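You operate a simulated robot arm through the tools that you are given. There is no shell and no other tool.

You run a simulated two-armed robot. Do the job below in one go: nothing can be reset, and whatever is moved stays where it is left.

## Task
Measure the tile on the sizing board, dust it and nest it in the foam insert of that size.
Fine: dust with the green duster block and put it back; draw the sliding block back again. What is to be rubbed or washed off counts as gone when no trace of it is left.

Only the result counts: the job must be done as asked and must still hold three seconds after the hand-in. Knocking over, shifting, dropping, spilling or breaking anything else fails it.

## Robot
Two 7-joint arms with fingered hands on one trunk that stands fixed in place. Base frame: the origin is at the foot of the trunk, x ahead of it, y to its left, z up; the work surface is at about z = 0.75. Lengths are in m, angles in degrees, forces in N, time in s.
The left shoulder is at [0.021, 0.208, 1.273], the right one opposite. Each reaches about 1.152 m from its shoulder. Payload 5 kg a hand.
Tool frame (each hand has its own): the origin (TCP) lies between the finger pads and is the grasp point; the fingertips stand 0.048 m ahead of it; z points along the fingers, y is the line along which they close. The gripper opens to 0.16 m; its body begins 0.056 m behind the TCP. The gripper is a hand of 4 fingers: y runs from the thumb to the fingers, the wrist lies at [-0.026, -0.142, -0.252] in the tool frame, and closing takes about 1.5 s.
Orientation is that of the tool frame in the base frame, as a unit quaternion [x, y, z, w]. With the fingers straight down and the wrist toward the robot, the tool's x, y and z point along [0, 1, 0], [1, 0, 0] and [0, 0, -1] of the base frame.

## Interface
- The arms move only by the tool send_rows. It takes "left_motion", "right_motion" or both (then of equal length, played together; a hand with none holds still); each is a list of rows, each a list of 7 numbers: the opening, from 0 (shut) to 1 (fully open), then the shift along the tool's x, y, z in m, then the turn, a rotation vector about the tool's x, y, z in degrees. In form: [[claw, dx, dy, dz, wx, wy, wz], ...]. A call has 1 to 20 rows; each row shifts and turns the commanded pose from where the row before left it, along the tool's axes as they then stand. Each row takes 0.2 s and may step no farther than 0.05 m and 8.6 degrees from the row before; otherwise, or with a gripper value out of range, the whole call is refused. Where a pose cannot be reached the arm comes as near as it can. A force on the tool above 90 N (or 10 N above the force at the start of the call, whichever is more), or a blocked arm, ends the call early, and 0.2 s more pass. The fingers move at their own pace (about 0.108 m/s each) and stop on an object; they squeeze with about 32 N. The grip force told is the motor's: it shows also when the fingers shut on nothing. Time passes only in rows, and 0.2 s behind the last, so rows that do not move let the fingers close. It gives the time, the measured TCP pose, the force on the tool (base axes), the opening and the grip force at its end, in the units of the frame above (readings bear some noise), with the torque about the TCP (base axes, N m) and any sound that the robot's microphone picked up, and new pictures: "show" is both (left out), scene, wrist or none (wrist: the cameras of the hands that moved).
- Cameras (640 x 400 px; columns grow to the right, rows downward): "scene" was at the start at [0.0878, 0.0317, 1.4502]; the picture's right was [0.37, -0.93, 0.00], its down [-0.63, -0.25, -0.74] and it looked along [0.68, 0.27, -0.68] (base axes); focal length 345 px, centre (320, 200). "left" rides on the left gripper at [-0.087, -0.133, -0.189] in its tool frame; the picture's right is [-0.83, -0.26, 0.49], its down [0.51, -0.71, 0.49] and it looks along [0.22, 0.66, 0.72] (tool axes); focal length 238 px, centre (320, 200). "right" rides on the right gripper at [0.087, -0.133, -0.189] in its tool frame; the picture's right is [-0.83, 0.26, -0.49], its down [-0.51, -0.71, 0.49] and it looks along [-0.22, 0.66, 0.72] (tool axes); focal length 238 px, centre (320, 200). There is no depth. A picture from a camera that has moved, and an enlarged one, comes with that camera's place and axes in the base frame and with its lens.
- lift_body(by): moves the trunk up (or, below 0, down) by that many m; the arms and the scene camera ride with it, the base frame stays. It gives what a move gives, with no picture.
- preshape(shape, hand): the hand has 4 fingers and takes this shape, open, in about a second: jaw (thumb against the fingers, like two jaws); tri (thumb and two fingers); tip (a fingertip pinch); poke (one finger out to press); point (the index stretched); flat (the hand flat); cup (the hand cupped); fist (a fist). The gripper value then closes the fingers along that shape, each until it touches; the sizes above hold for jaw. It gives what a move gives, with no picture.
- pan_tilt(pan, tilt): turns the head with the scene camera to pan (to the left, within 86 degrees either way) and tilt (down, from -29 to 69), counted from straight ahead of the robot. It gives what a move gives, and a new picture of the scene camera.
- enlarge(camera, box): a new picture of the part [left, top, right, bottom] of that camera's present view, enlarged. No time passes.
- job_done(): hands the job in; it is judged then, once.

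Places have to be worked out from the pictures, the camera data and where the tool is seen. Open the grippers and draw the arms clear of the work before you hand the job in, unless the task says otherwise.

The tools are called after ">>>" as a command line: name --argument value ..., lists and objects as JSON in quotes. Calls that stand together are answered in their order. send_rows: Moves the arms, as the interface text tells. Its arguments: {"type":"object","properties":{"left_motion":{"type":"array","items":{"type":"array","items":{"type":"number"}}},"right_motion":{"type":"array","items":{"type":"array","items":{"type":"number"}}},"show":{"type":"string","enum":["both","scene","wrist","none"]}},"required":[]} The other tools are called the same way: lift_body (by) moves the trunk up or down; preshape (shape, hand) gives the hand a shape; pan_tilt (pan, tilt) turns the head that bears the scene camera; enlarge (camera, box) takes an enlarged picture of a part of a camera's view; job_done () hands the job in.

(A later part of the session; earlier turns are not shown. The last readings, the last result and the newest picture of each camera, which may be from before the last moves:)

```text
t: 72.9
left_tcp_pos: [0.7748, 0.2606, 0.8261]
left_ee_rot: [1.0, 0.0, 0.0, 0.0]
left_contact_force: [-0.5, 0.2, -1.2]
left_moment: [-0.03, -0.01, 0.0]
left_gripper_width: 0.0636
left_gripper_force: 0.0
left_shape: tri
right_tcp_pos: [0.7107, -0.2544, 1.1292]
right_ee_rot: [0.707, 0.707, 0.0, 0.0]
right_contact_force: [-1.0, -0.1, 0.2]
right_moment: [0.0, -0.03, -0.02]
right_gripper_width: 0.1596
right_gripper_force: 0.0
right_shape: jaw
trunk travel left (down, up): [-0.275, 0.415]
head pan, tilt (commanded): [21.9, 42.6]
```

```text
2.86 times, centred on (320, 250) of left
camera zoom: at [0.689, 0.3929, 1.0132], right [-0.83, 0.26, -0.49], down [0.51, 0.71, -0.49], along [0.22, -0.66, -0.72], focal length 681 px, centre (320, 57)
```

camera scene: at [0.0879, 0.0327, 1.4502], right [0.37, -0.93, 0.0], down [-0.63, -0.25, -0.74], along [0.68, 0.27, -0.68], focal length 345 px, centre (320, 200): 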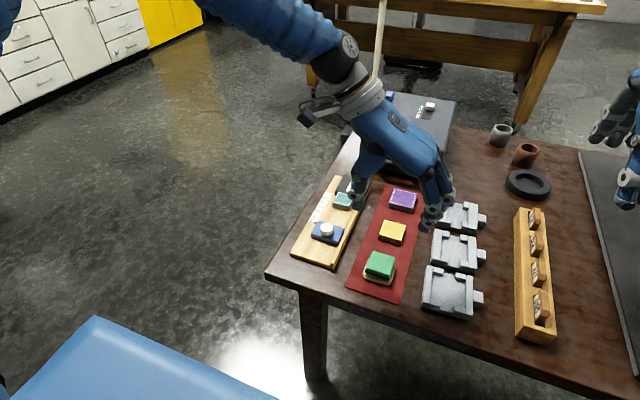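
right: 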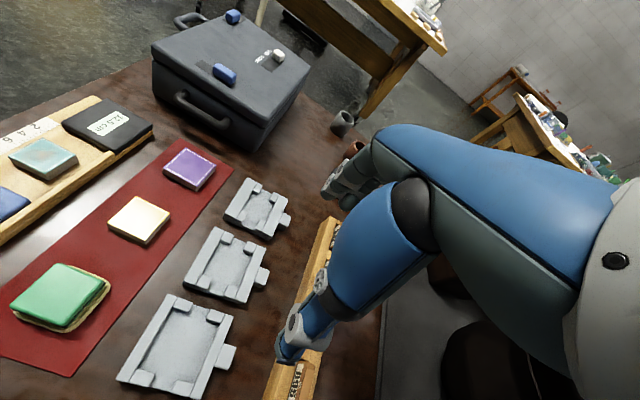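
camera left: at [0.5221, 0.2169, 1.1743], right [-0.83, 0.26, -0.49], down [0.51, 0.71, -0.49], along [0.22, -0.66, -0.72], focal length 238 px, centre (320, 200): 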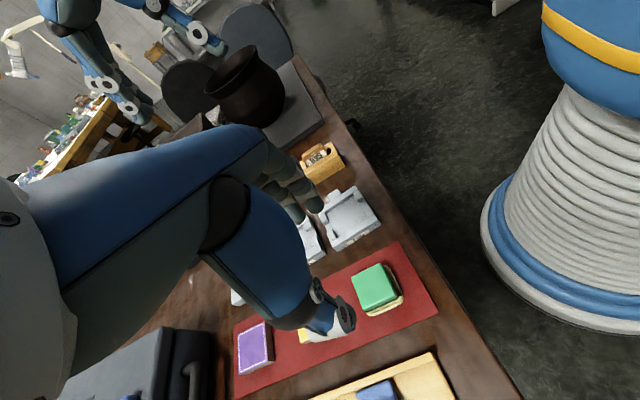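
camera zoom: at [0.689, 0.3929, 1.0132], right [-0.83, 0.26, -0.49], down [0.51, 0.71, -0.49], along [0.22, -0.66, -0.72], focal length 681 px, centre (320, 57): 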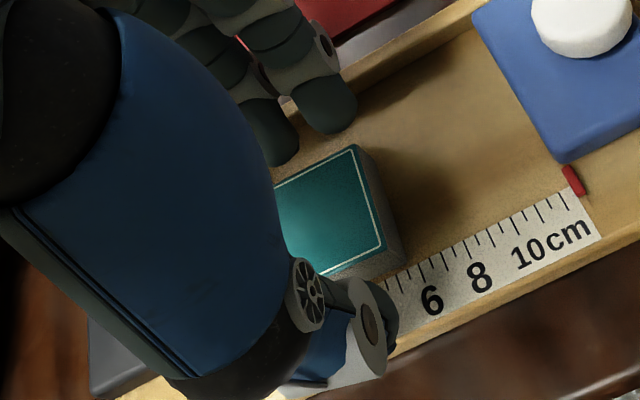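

Well centred. I lower another 5 mm and then close.

>>> send_rows --left_motion '[[0.4, 0, 0, 0.003, 0, 0, 0], [0.4, 0, 0, 0.002, 0, 0, 0], [0.4, 0, 0, 0, 0, 0, 0]]' --show "none"

>>> send_rows --left_motion '[[0.35, 0, 0, 0, 0, 0, 0], [0.3, 0, 0, 0, 0, 0, 0], [0.25, 0, 0, 0, 0, 0, 0], [0.22, 0, 0, 0, 0, 0, 0], [0.22, 0, 0, 0, 0, 0, 0]]' --show "none"

>>> enlarge --camera "scene" --box '[310, 165, 370, 215]'

>>> enlarge --camera "left" --box '[240, 180, 400, 320]'

```text
t: 73.7
left_tcp_pos: [0.7752, 0.2601, 0.8202]
left_ee_rot: [1.0, 0.001, 0.001, 0.0]
left_contact_force: [0.8, -0.2, -0.5]
left_moment: [-0.01, 0.0, -0.01]
left_gripper_width: 0.0635
left_gripper_force: 0.0
left_shape: tri
right_tcp_pos: [0.712, -0.2537, 1.1305]
right_ee_rot: [0.707, 0.707, 0.0, 0.0]
right_contact_force: [0.1, -0.5, 0.7]
right_moment: [-0.02, 0.02, 0.02]
right_gripper_width: 0.1599
right_gripper_force: 0.1
right_shape: jaw
trunk travel left (down, up): [-0.275, 0.415]
head pan, tilt (commanded): [21.9, 42.6]
```

```text
t: 74.9
left_tcp_pos: [0.7738, 0.2603, 0.8193]
left_ee_rot: [1.0, 0.0, 0.0, 0.001]
left_contact_force: [-0.3, 0.0, 0.5]
left_moment: [0.01, 0.03, 0.0]
left_gripper_width: 0.0441
left_gripper_force: 31.5
left_shape: tri
right_tcp_pos: [0.7112, -0.2535, 1.1303]
right_ee_rot: [0.707, 0.707, 0.001, 0.0]
right_contact_force: [-0.8, -0.1, -0.9]
right_moment: [0.02, 0.0, -0.01]
right_gripper_width: 0.1598
right_gripper_force: 0.1
right_shape: jaw
trunk travel left (down, up): [-0.275, 0.415]
head pan, tilt (commanded): [21.9, 42.6]
```

```text
8.00 times, centred on (340, 190) of scene
camera zoom: at [0.0879, 0.0315, 1.4502], right [0.37, -0.93, 0.0], down [-0.63, -0.25, -0.74], along [0.68, 0.27, -0.68], focal length 2763 px, centre (160, 280)
```

zoom: 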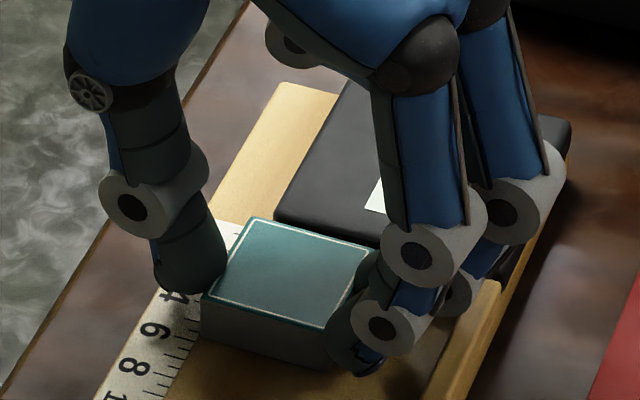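

```text
2.86 times, centred on (320, 250) of left
camera zoom: at [0.6886, 0.3927, 1.008], right [-0.83, 0.26, -0.49], down [0.51, 0.71, -0.49], along [0.22, -0.66, -0.72], focal length 681 px, centre (320, 57)
```

zoom: 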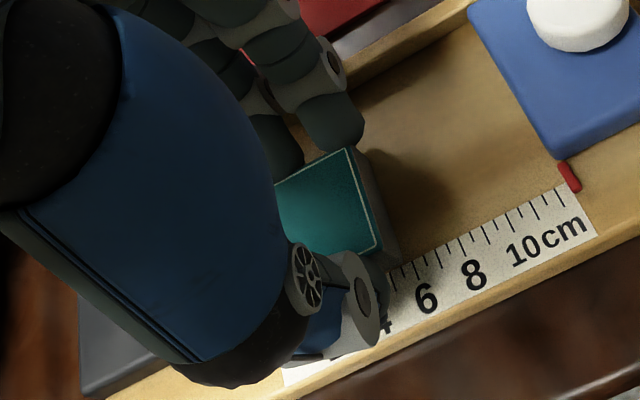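

Gripped with full force. I lift it slowly 3 cm and check that it hangs level.

>>> send_rows --left_motion '[[0.2, 0, 0, -0.003, 0, 0, 0], [0.2, 0, 0, -0.007, 0, 0, 0], [0.2, 0, 0, -0.01, 0, 0, 0], [0.2, 0, 0, -0.015, 0, 0, 0], [0.2, 0, 0, 0, 0, 0, 0]]' --show "none"

>>> enlarge --camera "scene" --box '[310, 160, 370, 210]'

>>> enlarge --camera "left" --box '[240, 180, 400, 320]'

```text
t: 76.1
left_tcp_pos: [0.7751, 0.2606, 0.8542]
left_ee_rot: [1.0, 0.001, 0.0, -0.001]
left_contact_force: [-0.2, -0.4, -1.5]
left_moment: [-0.04, 0.02, 0.02]
left_gripper_width: 0.0442
left_gripper_force: 32.4
left_shape: tri
right_tcp_pos: [0.7129, -0.2535, 1.1305]
right_ee_rot: [0.707, 0.707, -0.001, 0.0]
right_contact_force: [0.5, -0.7, 0.3]
right_moment: [0.01, 0.01, 0.0]
right_gripper_width: 0.1598
right_gripper_force: 0.0
right_shape: jaw
trunk travel left (down, up): [-0.275, 0.415]
head pan, tilt (commanded): [21.9, 42.6]
```

```text
8.00 times, centred on (340, 185) of scene
camera zoom: at [0.0883, 0.0317, 1.4502], right [0.37, -0.93, 0.0], down [-0.63, -0.25, -0.74], along [0.68, 0.27, -0.68], focal length 2763 px, centre (160, 320)
```

zoom: 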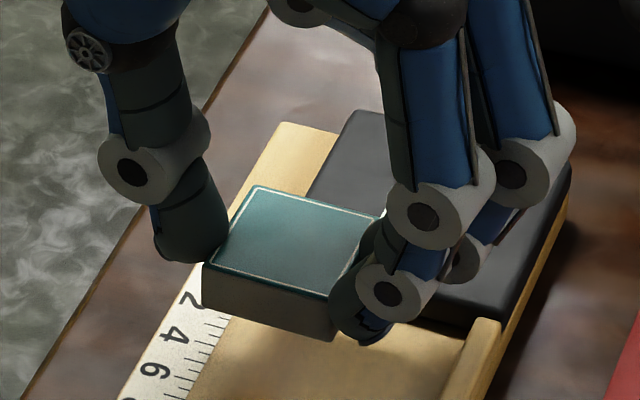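

```text
2.86 times, centred on (320, 250) of left
camera zoom: at [0.6896, 0.3929, 1.0412], right [-0.83, 0.26, -0.49], down [0.51, 0.71, -0.49], along [0.22, -0.66, -0.72], focal length 681 px, centre (320, 57)
```

zoom: 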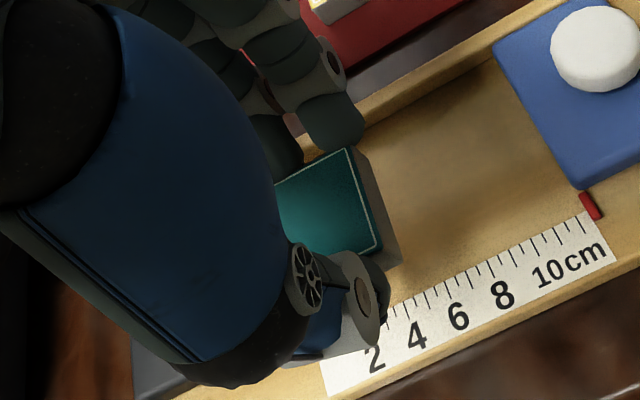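

The tile is held level and clean. I raise it to z 0.945 and carry it over to above the 5 cm insert, adding 2.5° of turn to match the insert's slant.

>>> send_rows --left_motion '[[0.2, 0, 0, -0.03, 0, 0, 0], [0.2, 0, 0, -0.03, 0, 0, 0], [0.2, 0, 0, -0.03, 0, 0, 0], [0.2, 0.0127, 0.0467, 0, 0, 0, 0], [0.2, 0.0127, 0.0467, 0, 0, 0, 0], [0.2, 0.0127, 0.0467, 0, 0, 0, 0], [0.2, 0.0127, 0.0467, 0, 0, 0, 0], [0.2, 0.0127, 0.0467, 0, 0, 0, 0], [0.2, 0.0127, 0.0467, 0, 0, 0, 0], [0.2, 0.0127, 0.0467, 0, 0, 0, -2.5], [0.2, 0, 0, 0, 0, 0, 0]]' --show "both"

>>> enlarge --camera "scene" --box '[400, 140, 510, 250]'

>>> enlarge --camera "right" --box '[100, 100, 300, 280]'

```text
t: 78.5
left_tcp_pos: [0.8334, -0.0722, 0.9665]
left_ee_rot: [1.0, 0.022, -0.001, 0.0]
left_contact_force: [0.4, 1.6, -0.6]
left_moment: [-0.13, 0.11, 0.01]
left_gripper_width: 0.0441
left_gripper_force: 32.0
left_shape: tri
left hand out of reach, approached as far as the arm can: row 9, 10
right_tcp_pos: [0.7101, -0.2533, 1.1301]
right_ee_rot: [0.707, 0.708, -0.001, 0.001]
right_contact_force: [-0.2, 2.2, 0.5]
right_moment: [-0.08, 0.06, 0.0]
right_gripper_width: 0.1596
right_gripper_force: 0.1
right_shape: jaw
trunk travel left (down, up): [-0.275, 0.415]
head pan, tilt (commanded): [21.9, 42.6]
camera scene: at [0.0887, 0.0329, 1.4501], right [0.37, -0.93, 0.0], down [-0.63, -0.25, -0.74], along [0.68, 0.27, -0.68], focal length 345 px, centre (320, 200)
camera left: at [0.742, 0.0564, 1.1539], right [-0.85, 0.22, -0.49], down [0.47, 0.73, -0.49], along [0.25, -0.65, -0.72], focal length 238 px, centre (320, 200)
```

scene: 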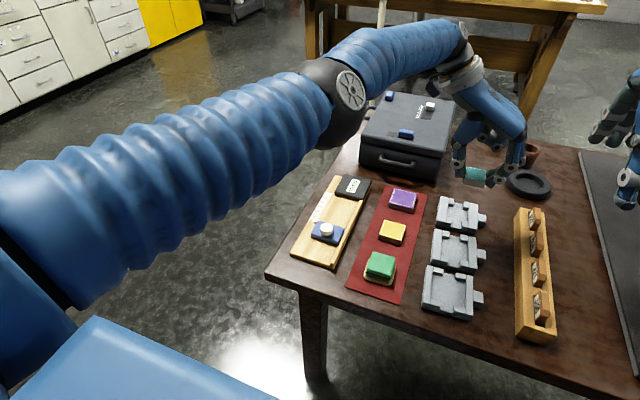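
left: 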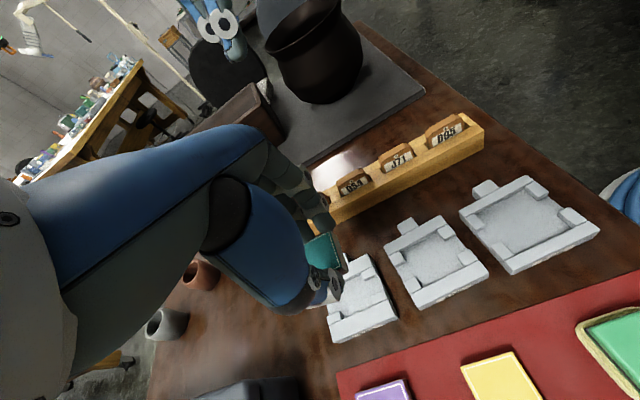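

```text
3.64 times, centred on (455, 195) of scene
camera zoom: at [0.0887, 0.0329, 1.4501], right [0.37, -0.93, 0.0], down [-0.63, -0.25, -0.74], along [0.68, 0.27, -0.68], focal length 1256 px, centre (-171, 218)
```

zoom: 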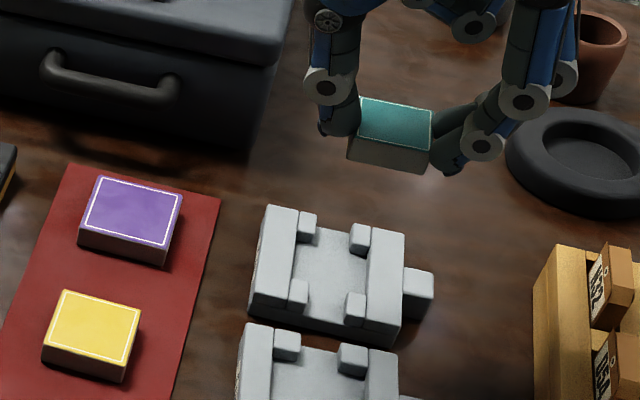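

```text
2.22 times, centred on (200, 190) of right
camera zoom: at [0.5787, -0.167, 1.3178], right [0.26, -0.83, 0.49], down [-0.71, -0.51, -0.49], along [0.66, -0.22, -0.72], focal length 530 px, centre (587, 222)
```

zoom: 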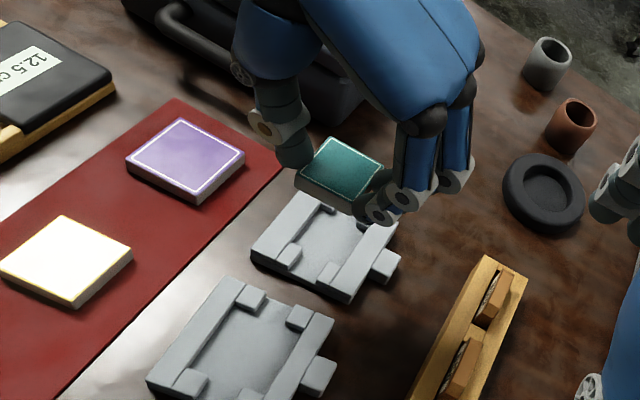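

The left arm can't reach that far with the wrist out to the side, so it stopped short at x 0.833. I back off, and since the tile and pocket are square, I'll turn the hand 90° back so the wrist faces me. First I retreat a bit and move the right arm up and back for room.

>>> send_rows --left_motion '[[0.2, -0.025, 0, 0, 0, 0, 0], [0.2, -0.025, 0, 0, 0, 0, 0], [0.2, -0.025, 0, 0, 0, 0, 0], [0.2, -0.025, 0, 0, 0, 0, 0], [0.2, 0, 0, 0, 0, 0, 0]]' --right_motion '[[1, 0, -0.025, -0.025, 0, 0, 0], [1, 0, -0.025, -0.025, 0, 0, 0], [1, 0, -0.025, -0.025, 0, 0, 0], [1, 0, -0.025, -0.025, 0, 0, 0], [1, 0, 0, 0, 0, 0, 0]]' --show "none"

>>> enlarge --camera "scene" --box '[400, 130, 520, 250]'

```text
t: 79.7
left_tcp_pos: [0.7299, -0.0805, 0.9641]
left_ee_rot: [1.0, 0.022, 0.0, -0.001]
left_contact_force: [-0.3, -1.7, -1.5]
left_moment: [0.07, 0.04, -0.04]
left_gripper_width: 0.044
left_gripper_force: 31.5
left_shape: tri
right_tcp_pos: [0.6111, -0.2625, 1.2146]
right_ee_rot: [0.711, 0.703, -0.015, -0.01]
right_contact_force: [0.8, -1.0, -0.5]
right_moment: [0.13, 0.08, 0.03]
right_gripper_width: 0.1598
right_gripper_force: 0.2
right_shape: jaw
right hand out of reach, approached as far as the arm can: row 4
trunk travel left (down, up): [-0.275, 0.415]
head pan, tilt (commanded): [21.9, 42.6]
```

```text
3.33 times, centred on (460, 190) of scene
camera zoom: at [0.0895, 0.0299, 1.4501], right [0.37, -0.93, 0.0], down [-0.63, -0.25, -0.74], along [0.68, 0.28, -0.68], focal length 1151 px, centre (-147, 233)
```

zoom: 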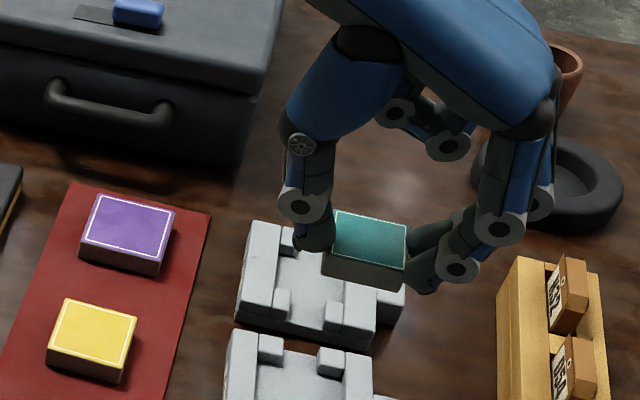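

The tile is still firmly held and clear above the inserts. I turn the hand back 90° so the wrist faces the robot.

>>> send_rows --left_motion '[[0.2, 0, 0, 0, 0, 0, -8.5], [0.2, 0, 0, 0, 0, 0, -8.5], [0.2, 0, 0, 0, 0, 0, -8.5], [0.2, 0, 0, 0, 0, 0, -8.5], [0.2, 0, 0, 0, 0, 0, -8.5], [0.2, 0, 0, 0, 0, 0, -8.5], [0.2, 0, 0, 0, 0, 0, -8.5], [0.2, 0, 0, 0, 0, 0, -8.5], [0.2, 0, 0, 0, 0, 0, -8.5], [0.2, 0, 0, 0, 0, 0, -8.5], [0.2, 0, 0, 0, 0, 0, -5], [0.2, 0, 0, 0, 0, 0, 0]]' --show "scene"

>>> enlarge --camera "scene" --box '[400, 130, 520, 250]'

>>> enlarge --camera "left" --box '[200, 120, 440, 320]'

```text
t: 82.3
left_tcp_pos: [0.7187, -0.079, 0.9567]
left_ee_rot: [0.733, 0.68, -0.017, -0.019]
left_contact_force: [-1.3, -0.6, -1.2]
left_moment: [0.04, -0.02, 0.0]
left_gripper_width: 0.0441
left_gripper_force: 32.3
left_shape: tri
left hand out of reach, approached as far as the arm can: row 9
right_tcp_pos: [0.6094, -0.2614, 1.2151]
right_ee_rot: [0.712, 0.702, -0.015, -0.008]
right_contact_force: [0.0, -0.1, -0.3]
right_moment: [0.03, -0.06, 0.0]
right_gripper_width: 0.1598
right_gripper_force: 0.1
right_shape: jaw
trunk travel left (down, up): [-0.275, 0.415]
head pan, tilt (commanded): [21.9, 42.6]
camera scene: at [0.0874, 0.0309, 1.4503], right [0.37, -0.93, 0.0], down [-0.63, -0.25, -0.74], along [0.68, 0.28, -0.68], focal length 345 px, centre (320, 200)
```

scene: 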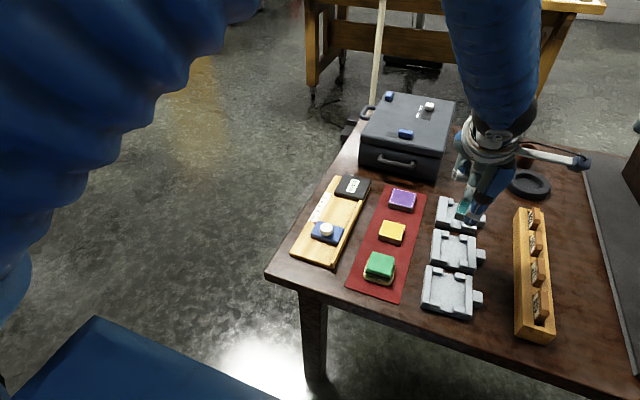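

```text
3.33 times, centred on (460, 190) of scene
camera zoom: at [0.0874, 0.0309, 1.4503], right [0.37, -0.93, 0.0], down [-0.63, -0.25, -0.74], along [0.68, 0.28, -0.68], focal length 1151 px, centre (-147, 233)
```

zoom: 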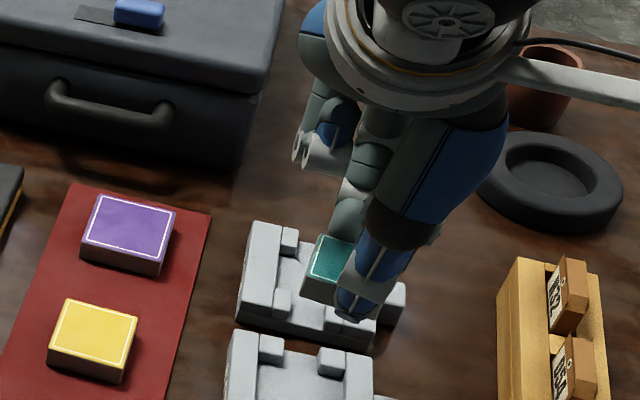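

```text
2.00 times, centred on (320, 220) of left
camera zoom: at [0.5905, -0.1561, 1.151], right [-0.35, -0.81, -0.47], down [-0.69, 0.56, -0.45], along [0.63, 0.17, -0.75], focal length 477 px, centre (320, 160)
```

zoom: 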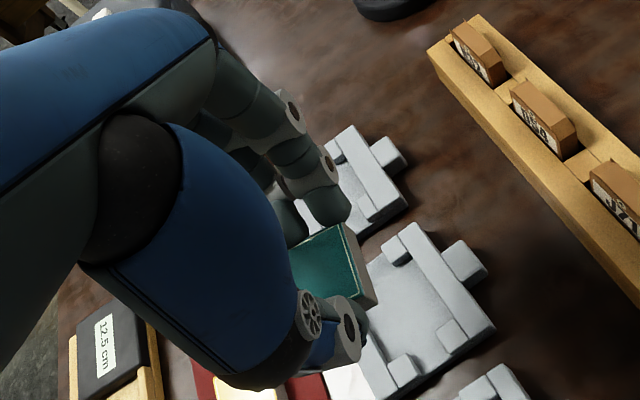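

The hand turned, but at this cramped spot the arm fell about 7° short and leans 3°. Further forward it should have more freedom, so I raise 10 cm and move forward, then correct the turn and lean.

>>> send_rows --left_motion '[[0.2, 0, 0.02, -0.033, 0, 0, 0], [0.2, 0, 0.03, -0.033, 0, 0, 0], [0.2, 0, 0.03, -0.033, 0, 0, 0], [0.2, 0, 0, 0, 0, 0, 0], [0.2, 0, 0, 0, -1.5, 0, -3.4], [0.2, 0, 0, 0, -1.4, 0, -3.4], [0.2, 0, 0, 0, 0, 0, 0]]' --show "scene"

>>> enlarge --camera "left" --box '[200, 120, 440, 320]'

```text
t: 83.9
left_tcp_pos: [0.8046, -0.0853, 1.0513]
left_ee_rot: [0.692, 0.722, 0.002, -0.002]
left_contact_force: [-0.6, -0.6, -1.3]
left_moment: [0.0, -0.05, 0.0]
left_gripper_width: 0.0437
left_gripper_force: 32.1
left_shape: tri
right_tcp_pos: [0.6095, -0.2608, 1.2171]
right_ee_rot: [0.711, 0.703, -0.015, -0.008]
right_contact_force: [-0.8, -0.3, -0.1]
right_moment: [0.0, 0.01, -0.03]
right_gripper_width: 0.1598
right_gripper_force: 0.0
right_shape: jaw
trunk travel left (down, up): [-0.275, 0.415]
head pan, tilt (commanded): [21.9, 42.6]
camera scene: at [0.0878, 0.031, 1.4502], right [0.37, -0.93, 0.0], down [-0.63, -0.25, -0.74], along [0.68, 0.28, -0.68], focal length 345 px, centre (320, 200)
```

scene: 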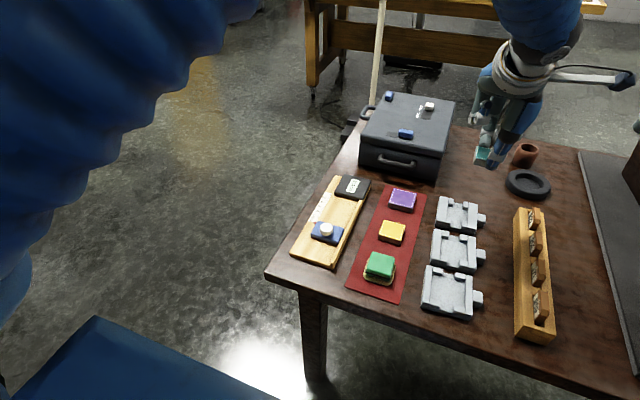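

```text
2.00 times, centred on (320, 220) of left
camera zoom: at [0.6757, -0.1779, 1.2383], right [-0.22, -0.84, -0.49], down [-0.73, 0.48, -0.49], along [0.65, 0.25, -0.72], focal length 477 px, centre (320, 160)
```

zoom: 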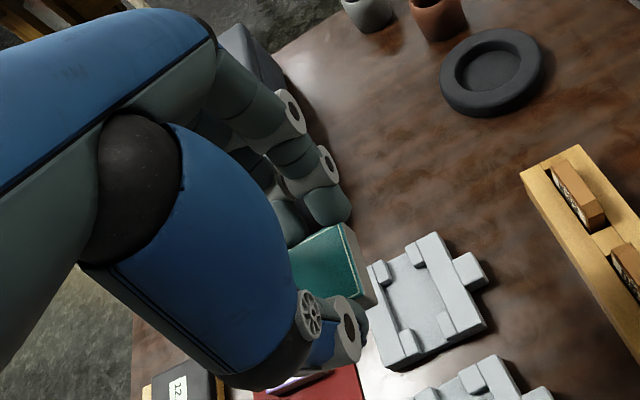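

The orientation is now right: upright with 2.4° of turn. I lower the trunk 14 cm to give the arm more reach. The hand rides down with it to about z 0.91.

>>> lift_body --by -0.14

>>> enlarge --camera "scene" --box '[0, 0, 640, 400]'

>>> enlarge --camera "right" --box '[0, 0, 640, 400]'

>>> enlarge --camera "left" --box '[200, 120, 440, 320]'

```text
t: 85.6
left_tcp_pos: [0.8034, -0.0848, 0.9109]
left_ee_rot: [0.692, 0.722, 0.001, -0.001]
left_contact_force: [0.2, 0.5, -1.3]
left_moment: [0.0, -0.01, 0.02]
left_gripper_width: 0.044
left_gripper_force: 32.0
left_shape: tri
right_tcp_pos: [0.6095, -0.2619, 1.0767]
right_ee_rot: [0.712, 0.702, -0.015, -0.009]
right_contact_force: [0.0, -0.3, 0.8]
right_moment: [-0.01, -0.02, 0.02]
right_gripper_width: 0.1599
right_gripper_force: 0.1
right_shape: jaw
trunk travel left (down, up): [-0.135, 0.555]
head pan, tilt (commanded): [21.9, 42.6]
```

```text
1.00 times, centred on (320, 200) of scene (not enlarged: the box is as wide or as high as the picture)
camera zoom: at [0.0875, 0.0313, 1.3105], right [0.37, -0.93, 0.0], down [-0.63, -0.25, -0.74], along [0.68, 0.27, -0.68], focal length 345 px, centre (320, 200)
```

zoom: 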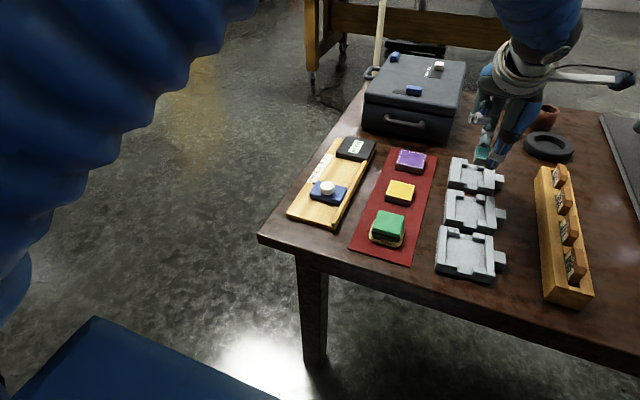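

```text
1.00 times, centred on (320, 200) of right (not enlarged: the box is as wide or as high as the picture)
camera zoom: at [0.4835, -0.1722, 1.2684], right [0.26, -0.83, 0.49], down [-0.73, -0.5, -0.46], along [0.63, -0.23, -0.74], focal length 238 px, centre (320, 200)
```

zoom: 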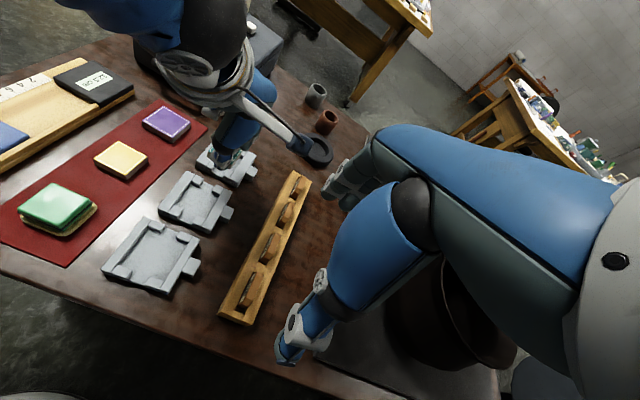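

```text
2.00 times, centred on (320, 220) of left
camera zoom: at [0.6756, -0.1777, 1.099], right [-0.22, -0.84, -0.49], down [-0.73, 0.48, -0.49], along [0.65, 0.25, -0.72], focal length 477 px, centre (320, 160)
```

zoom: 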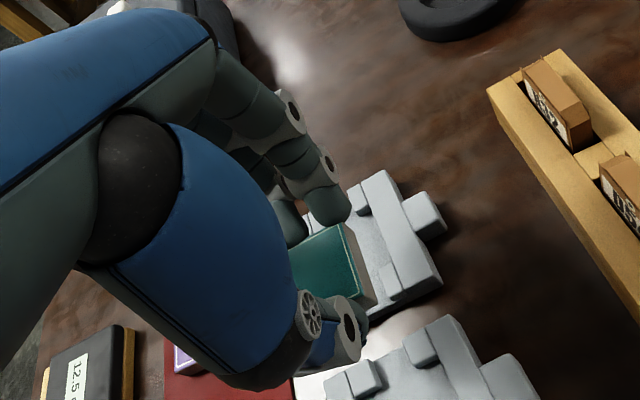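

The trunk is lower and nothing was touched. I move the tile forward to above the pocket, aiming the tool at (0.870, −0.0755).

>>> send_rows --left_motion '[[0.2, 0.0033, 0.022, 0, 0, 0, 0], [0.2, 0.0034, 0.022, 0, 0, 0, 0], [0.2, 0, 0.0223, 0.01, 0, 0, 0], [0.2, 0, 0, 0, 0, 0, 0]]' --show "none"

>>> enlarge --camera "scene" --box '[430, 100, 540, 210]'

>>> enlarge --camera "right" --box '[140, 80, 300, 220]'

>>> enlarge --camera "left" --box '[240, 160, 400, 300]'

```text
t: 86.6
left_tcp_pos: [0.8695, -0.0743, 0.8997]
left_ee_rot: [0.692, 0.722, 0.002, -0.001]
left_contact_force: [-0.5, 0.5, -0.6]
left_moment: [0.01, -0.01, 0.04]
left_gripper_width: 0.0439
left_gripper_force: 31.5
left_shape: tri
right_tcp_pos: [0.6083, -0.2606, 1.0773]
right_ee_rot: [0.712, 0.702, -0.015, -0.009]
right_contact_force: [0.4, 0.1, -0.2]
right_moment: [0.0, -0.11, 0.01]
right_gripper_width: 0.16
right_gripper_force: 0.1
right_shape: jaw
trunk travel left (down, up): [-0.135, 0.555]
head pan, tilt (commanded): [21.9, 42.6]
```

```text
3.64 times, centred on (485, 155) of scene
camera zoom: at [0.0868, 0.0314, 1.3104], right [0.37, -0.93, 0.0], down [-0.63, -0.25, -0.74], along [0.68, 0.27, -0.68], focal length 1256 px, centre (-280, 364)
```

zoom: 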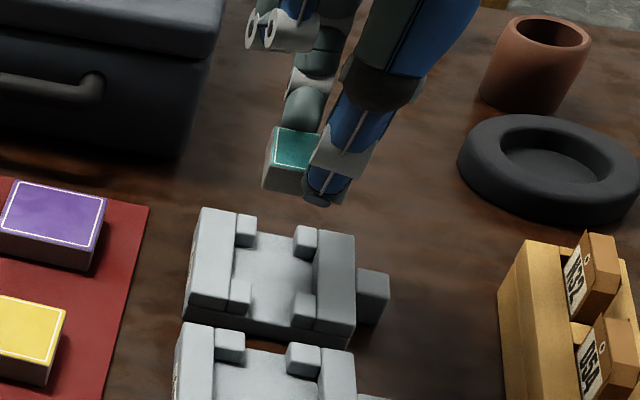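

```text
2.86 times, centred on (220, 150) of right
camera zoom: at [0.4827, -0.1722, 1.2685], right [0.26, -0.83, 0.49], down [-0.73, -0.5, -0.46], along [0.63, -0.23, -0.74], focal length 681 px, centre (606, 343)
```

zoom: 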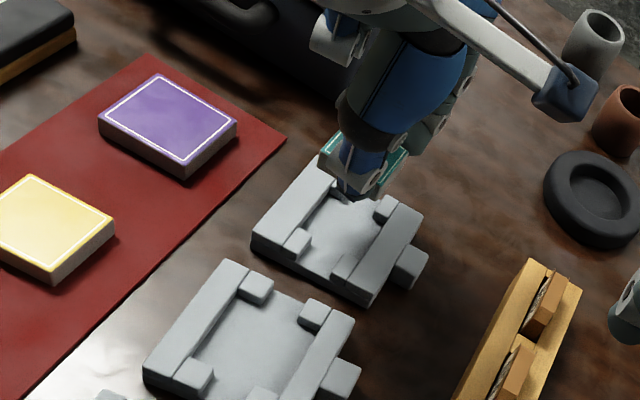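

```text
2.86 times, centred on (320, 230) of left
camera zoom: at [0.7412, -0.1671, 1.0876], right [-0.22, -0.84, -0.49], down [-0.73, 0.48, -0.49], along [0.65, 0.25, -0.72], focal length 681 px, centre (320, 114)
```

zoom: 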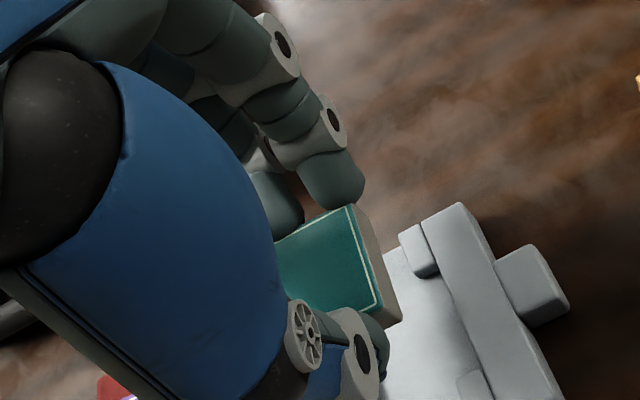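

By my cross-check the tile centre is at about (0.870, −0.067) and the pocket centre at (0.868, −0.068), with the pocket turned roughly 3° and the tile 0.4°. I correct these small offsets and lower to just above the insert.

>>> send_rows --left_motion '[[0.2, -0.001, -0.0015, 0.02, 0, 0, -2.5], [0.2, 0, 0, 0.02, 0, 0, 0], [0.2, 0, 0, 0.015, 0, 0, 0], [0.2, 0, 0, 0.008, 0, 0, 0], [0.2, 0, 0, 0, 0, 0, 0]]' --show "none"

>>> enlarge --camera "scene" --box '[440, 130, 520, 200]'

>>> enlarge --camera "right" --box '[180, 110, 270, 200]'

>>> enlarge --camera "left" --box '[280, 190, 400, 300]'

```text
t: 87.8
left_tcp_pos: [0.8669, -0.0752, 0.8378]
left_ee_rot: [0.677, 0.736, 0.001, -0.001]
left_contact_force: [-0.1, 0.0, -1.5]
left_moment: [0.02, -0.01, -0.02]
left_gripper_width: 0.0438
left_gripper_force: 32.1
left_shape: tri
right_tcp_pos: [0.6092, -0.2608, 1.077]
right_ee_rot: [0.711, 0.703, -0.016, -0.008]
right_contact_force: [-0.6, -0.3, -0.6]
right_moment: [0.03, -0.01, -0.04]
right_gripper_width: 0.1598
right_gripper_force: 0.1
right_shape: jaw
trunk travel left (down, up): [-0.135, 0.555]
head pan, tilt (commanded): [21.9, 42.6]
```

```text
5.71 times, centred on (480, 165) of scene
camera zoom: at [0.0877, 0.0313, 1.3103], right [0.37, -0.93, 0.0], down [-0.63, -0.25, -0.74], along [0.68, 0.27, -0.68], focal length 1973 px, centre (-594, 400)
```

zoom: 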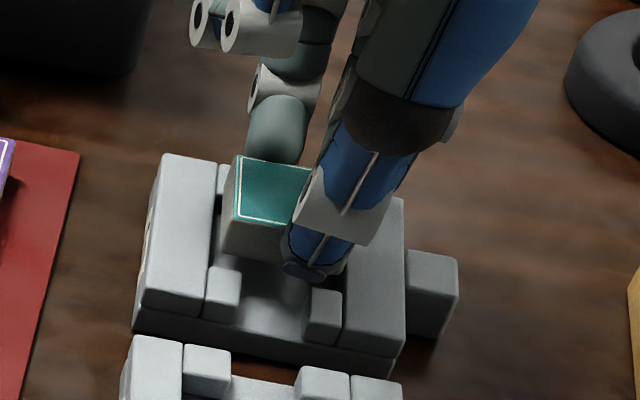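

```text
4.44 times, centred on (225, 155) of right
camera zoom: at [0.4836, -0.1723, 1.268], right [0.26, -0.83, 0.49], down [-0.73, -0.5, -0.46], along [0.63, -0.23, -0.74], focal length 1059 px, centre (742, 400)
```

zoom: 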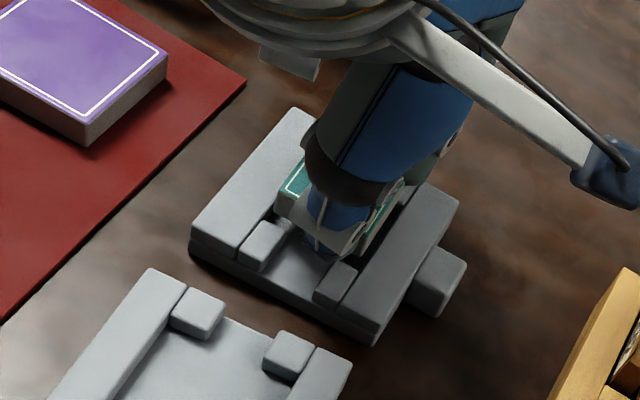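

```text
3.64 times, centred on (340, 245) of left
camera zoom: at [0.7441, -0.1746, 1.0238], right [-0.19, -0.85, -0.49], down [-0.75, 0.45, -0.49], along [0.63, 0.28, -0.72], focal length 867 px, centre (247, 36)
```

zoom: 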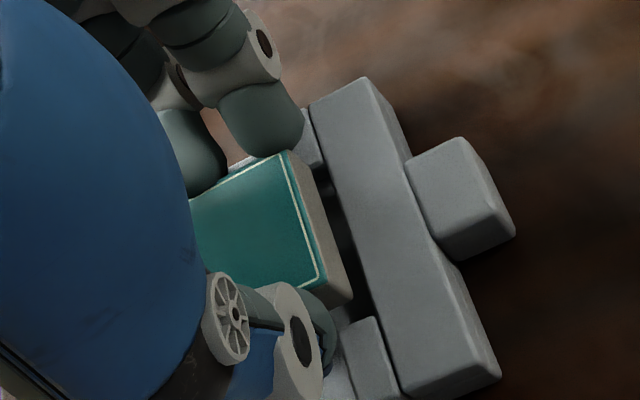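

The wrist view shows the tile's near-right corner close to the pocket's corner, but I'm not sure how far above the rim it is. I lower a few millimetres with a force check and look again.

>>> send_rows --left_motion '[[0.2, 0.001, 0, 0.002, 0, 0, 0], [0.2, 0, 0, 0.002, 0, 0, 0], [0.2, 0, 0, 0, 0, 0, 0]]' --show "none"

>>> enlarge --camera "left" --box '[310, 200, 380, 265]'

>>> enlarge --camera "scene" --box '[455, 140, 515, 190]'

>>> enlarge --camera "right" --box '[205, 125, 255, 175]'

```text
t: 88.6
left_tcp_pos: [0.8684, -0.0736, 0.8329]
left_ee_rot: [0.676, 0.737, 0.002, -0.001]
left_contact_force: [-0.5, -0.2, -1.0]
left_moment: [-0.04, 0.0, 0.01]
left_gripper_width: 0.0438
left_gripper_force: 32.0
left_shape: tri
right_tcp_pos: [0.6094, -0.2613, 1.0749]
right_ee_rot: [0.711, 0.703, -0.014, -0.009]
right_contact_force: [-0.1, -0.4, 0.6]
right_moment: [-0.02, 0.02, 0.02]
right_gripper_width: 0.1597
right_gripper_force: 0.1
right_shape: jaw
trunk travel left (down, up): [-0.135, 0.555]
head pan, tilt (commanded): [21.9, 42.6]
```

```text
6.15 times, centred on (345, 232) of left
camera zoom: at [0.7443, -0.1731, 1.0197], right [-0.19, -0.85, -0.49], down [-0.75, 0.45, -0.49], along [0.63, 0.28, -0.72], focal length 1467 px, centre (166, 0)
```

zoom: 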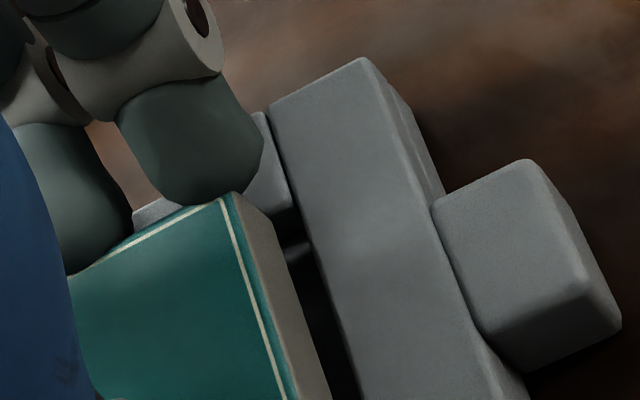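

```text
8.00 times, centred on (485, 165) of scene
camera zoom: at [0.0878, 0.0313, 1.3102], right [0.37, -0.93, 0.0], down [-0.63, -0.25, -0.74], along [0.68, 0.27, -0.68], focal length 2763 px, centre (-1000, 480)
```

zoom: 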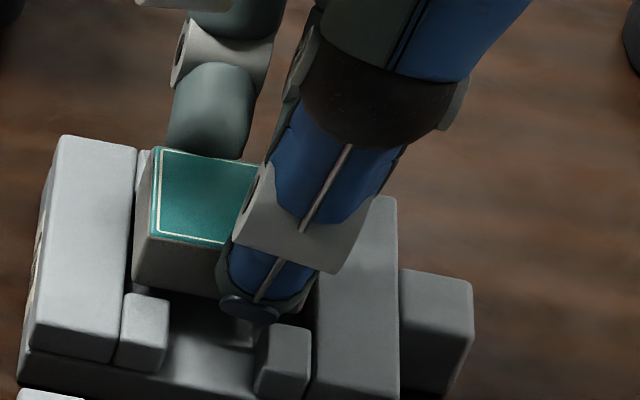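

```text
8.00 times, centred on (230, 150) of right
camera zoom: at [0.4837, -0.1723, 1.2679], right [0.26, -0.83, 0.49], down [-0.73, -0.5, -0.46], along [0.63, -0.23, -0.74], focal length 1907 px, centre (1040, 600)
```

zoom: 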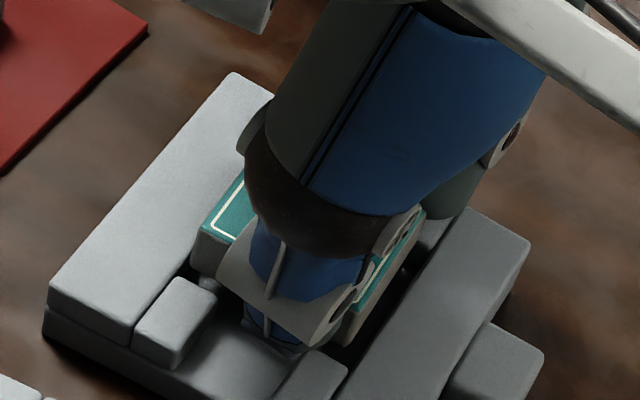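

No contact yet. I continue down 2 mm at a time, watching the force.

>>> send_rows --left_motion '[[0.2, 0, 0, 0.002, 0, 0, 0], [0.2, 0, 0, 0, 0, 0, 0]]' --show "none"

>>> send_rows --left_motion '[[0.2, 0, 0, 0.002, 0, 0, 0], [0.2, 0, 0, 0, 0, 0, 0]]' --show "none"

>>> enlarge --camera "left" --box '[310, 200, 390, 285]'

>>> enlarge --camera "scene" --box '[455, 140, 515, 190]'

```text
t: 89.2
left_tcp_pos: [0.8676, -0.0739, 0.83]
left_ee_rot: [0.676, 0.737, 0.001, 0.0]
left_contact_force: [0.1, -0.5, 0.0]
left_moment: [-0.01, 0.0, 0.04]
left_gripper_width: 0.0438
left_gripper_force: 32.5
left_shape: tri
right_tcp_pos: [0.6097, -0.2612, 1.0762]
right_ee_rot: [0.712, 0.702, -0.015, -0.009]
right_contact_force: [0.5, -0.3, -0.6]
right_moment: [-0.04, 0.03, 0.0]
right_gripper_width: 0.1599
right_gripper_force: 0.1
right_shape: jaw
trunk travel left (down, up): [-0.135, 0.555]
head pan, tilt (commanded): [21.9, 42.6]
```

```text
t: 89.8
left_tcp_pos: [0.8671, -0.073, 0.8296]
left_ee_rot: [0.676, 0.737, 0.001, -0.001]
left_contact_force: [-0.2, 0.0, -0.3]
left_moment: [-0.03, -0.03, 0.01]
left_gripper_width: 0.0439
left_gripper_force: 31.7
left_shape: tri
right_tcp_pos: [0.6083, -0.2609, 1.0751]
right_ee_rot: [0.712, 0.702, -0.015, -0.008]
right_contact_force: [0.7, -0.8, 0.2]
right_moment: [0.01, 0.01, 0.02]
right_gripper_width: 0.1597
right_gripper_force: 0.1
right_shape: jaw
trunk travel left (down, up): [-0.135, 0.555]
head pan, tilt (commanded): [21.9, 42.6]
```

```text
4.71 times, centred on (350, 242) of left
camera zoom: at [0.7438, -0.1733, 1.017], right [-0.19, -0.85, -0.49], down [-0.75, 0.45, -0.49], along [0.63, 0.28, -0.72], focal length 1122 px, centre (179, 0)
```

zoom: 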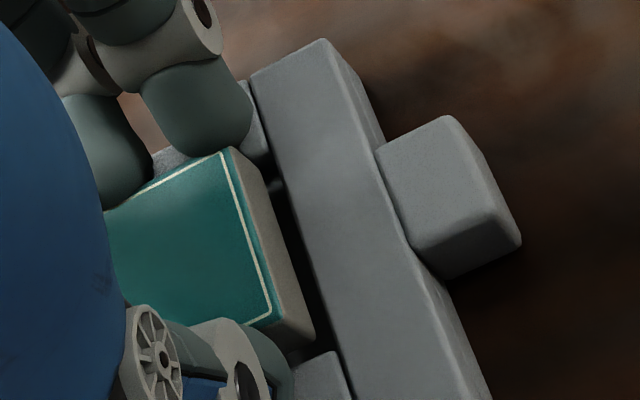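

```text
8.00 times, centred on (485, 165) of scene
camera zoom: at [0.0878, 0.0313, 1.3102], right [0.37, -0.93, 0.0], down [-0.63, -0.25, -0.74], along [0.68, 0.27, -0.68], focal length 2763 px, centre (-1000, 480)
```

zoom: 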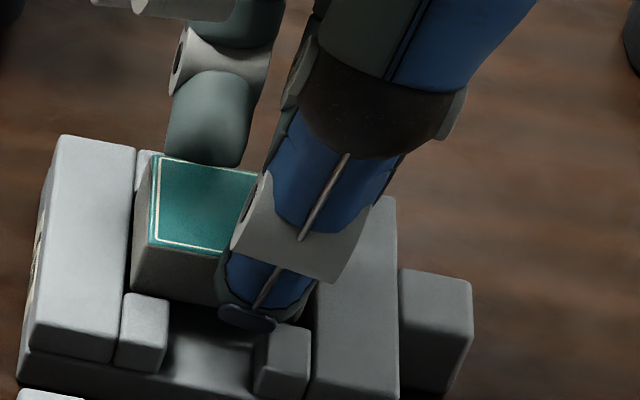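

The tile's lower edge is now passing behind the near lugs without contact, with gaps on both sides. I keep lowering 2 mm at a time.

>>> send_rows --left_motion '[[0.2, 0, 0, 0.002, 0, 0, 0], [0.2, 0, 0, 0, 0, 0, 0]]' --show "none"

>>> send_rows --left_motion '[[0.2, 0, 0, 0.0015, 0, 0, 0], [0.2, 0, 0, 0, 0, 0, 0]]' --show "none"

>>> enlarge --camera "left" --box '[310, 200, 390, 285]'

>>> enlarge --camera "scene" --box '[455, 140, 515, 190]'

```text
t: 90.4
left_tcp_pos: [0.8685, -0.0739, 0.8274]
left_ee_rot: [0.676, 0.737, 0.001, -0.002]
left_contact_force: [0.0, -0.8, -0.3]
left_moment: [0.0, -0.01, -0.04]
left_gripper_width: 0.0439
left_gripper_force: 31.9
left_shape: tri
right_tcp_pos: [0.6086, -0.2614, 1.0772]
right_ee_rot: [0.712, 0.702, -0.015, -0.009]
right_contact_force: [-0.4, 0.6, -0.3]
right_moment: [0.04, 0.0, -0.02]
right_gripper_width: 0.1597
right_gripper_force: 0.0
right_shape: jaw
trunk travel left (down, up): [-0.135, 0.555]
head pan, tilt (commanded): [21.9, 42.6]
```

```text
t: 91.0
left_tcp_pos: [0.8694, -0.0744, 0.8268]
left_ee_rot: [0.677, 0.736, 0.002, -0.001]
left_contact_force: [-0.7, 0.8, 0.2]
left_moment: [0.0, 0.07, -0.02]
left_gripper_width: 0.044
left_gripper_force: 32.2
left_shape: tri
right_tcp_pos: [0.61, -0.2602, 1.0767]
right_ee_rot: [0.713, 0.701, -0.015, -0.008]
right_contact_force: [0.2, 1.2, -0.5]
right_moment: [0.0, 0.02, 0.01]
right_gripper_width: 0.1599
right_gripper_force: 0.0
right_shape: jaw
trunk travel left (down, up): [-0.135, 0.555]
head pan, tilt (commanded): [21.9, 42.6]
```

```text
4.71 times, centred on (350, 242) of left
camera zoom: at [0.7441, -0.1733, 1.0142], right [-0.19, -0.85, -0.49], down [-0.75, 0.45, -0.49], along [0.63, 0.28, -0.72], focal length 1122 px, centre (179, 0)
```

zoom: 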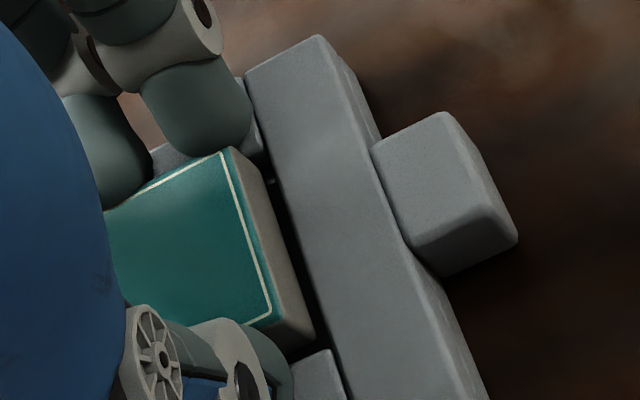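

```text
8.00 times, centred on (485, 165) of scene
camera zoom: at [0.0878, 0.0313, 1.3102], right [0.37, -0.93, 0.0], down [-0.63, -0.25, -0.74], along [0.68, 0.27, -0.68], focal length 2763 px, centre (-1000, 480)
```

zoom: 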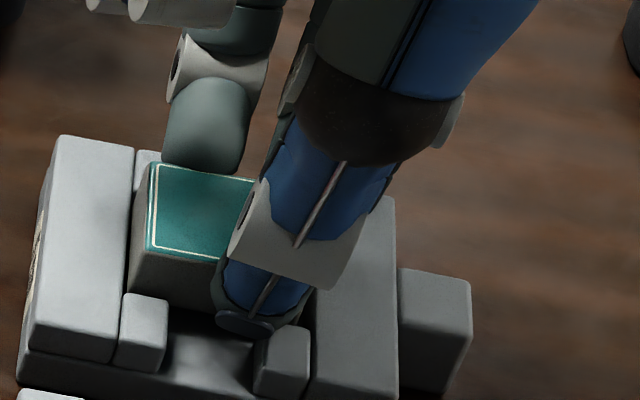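

Still free of contact. I keep lowering in 1.5 mm steps.

>>> send_rows --left_motion '[[0.2, 0, 0, 0.0015, 0, 0, 0], [0.2, 0, 0, 0, 0, 0, 0]]' --show "none"

>>> send_rows --left_motion '[[0.2, 0, 0, 0.0015, 0, 0, 0], [0.2, 0, 0, 0, 0, 0, 0]]' --show "none"

>>> enlarge --camera "left" --box '[310, 200, 390, 285]'

>>> enlarge --camera "scene" --box '[455, 140, 515, 190]'

```text
t: 91.6
left_tcp_pos: [0.869, -0.0747, 0.8261]
left_ee_rot: [0.676, 0.737, 0.001, -0.001]
left_contact_force: [-0.9, -0.7, 5.6]
left_moment: [-0.06, 0.29, 0.03]
left_gripper_width: 0.0439
left_gripper_force: 32.9
left_shape: tri
right_tcp_pos: [0.6091, -0.2611, 1.0767]
right_ee_rot: [0.712, 0.702, -0.015, -0.009]
right_contact_force: [0.2, 0.4, -0.6]
right_moment: [0.0, -0.03, -0.01]
right_gripper_width: 0.16
right_gripper_force: 0.0
right_shape: jaw
trunk travel left (down, up): [-0.135, 0.555]
head pan, tilt (commanded): [21.9, 42.6]
```

```text
t: 92.2
left_tcp_pos: [0.869, -0.0755, 0.8265]
left_ee_rot: [0.677, 0.736, 0.003, 0.001]
left_contact_force: [-0.5, 0.1, 14.8]
left_moment: [-0.12, 0.66, -0.04]
left_gripper_width: 0.0441
left_gripper_force: 32.3
left_shape: tri
right_tcp_pos: [0.6085, -0.2613, 1.0759]
right_ee_rot: [0.712, 0.702, -0.015, -0.009]
right_contact_force: [0.5, -0.3, -0.8]
right_moment: [0.01, -0.01, -0.02]
right_gripper_width: 0.16
right_gripper_force: 0.0
right_shape: jaw
trunk travel left (down, up): [-0.135, 0.555]
head pan, tilt (commanded): [21.9, 42.6]
```

```text
4.71 times, centred on (350, 242) of left
camera zoom: at [0.7439, -0.1734, 1.0136], right [-0.19, -0.85, -0.49], down [-0.75, 0.45, -0.49], along [0.64, 0.28, -0.72], focal length 1122 px, centre (179, 0)
```

zoom: 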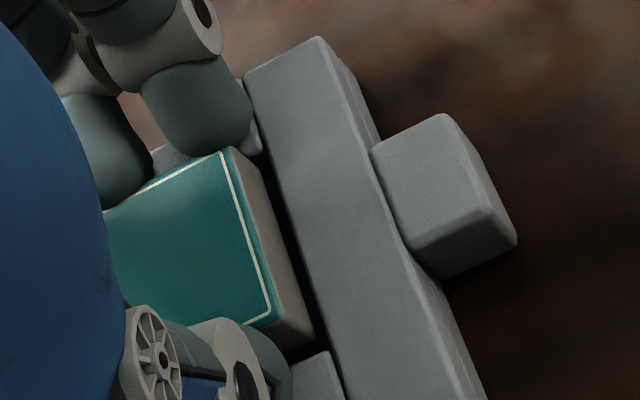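

```text
8.00 times, centred on (485, 165) of scene
camera zoom: at [0.0866, 0.0315, 1.3104], right [0.37, -0.93, 0.0], down [-0.63, -0.25, -0.74], along [0.68, 0.27, -0.68], focal length 2763 px, centre (-1000, 480)
```

zoom: 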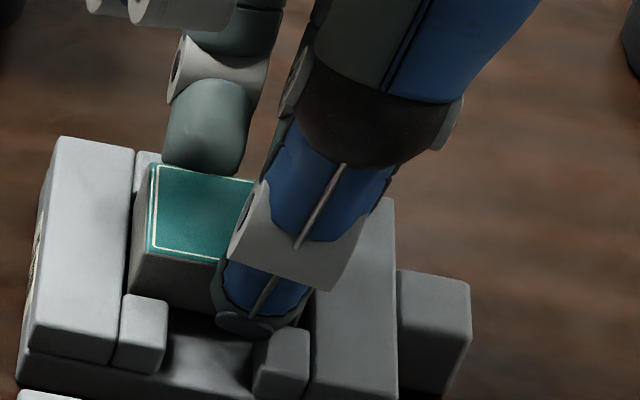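

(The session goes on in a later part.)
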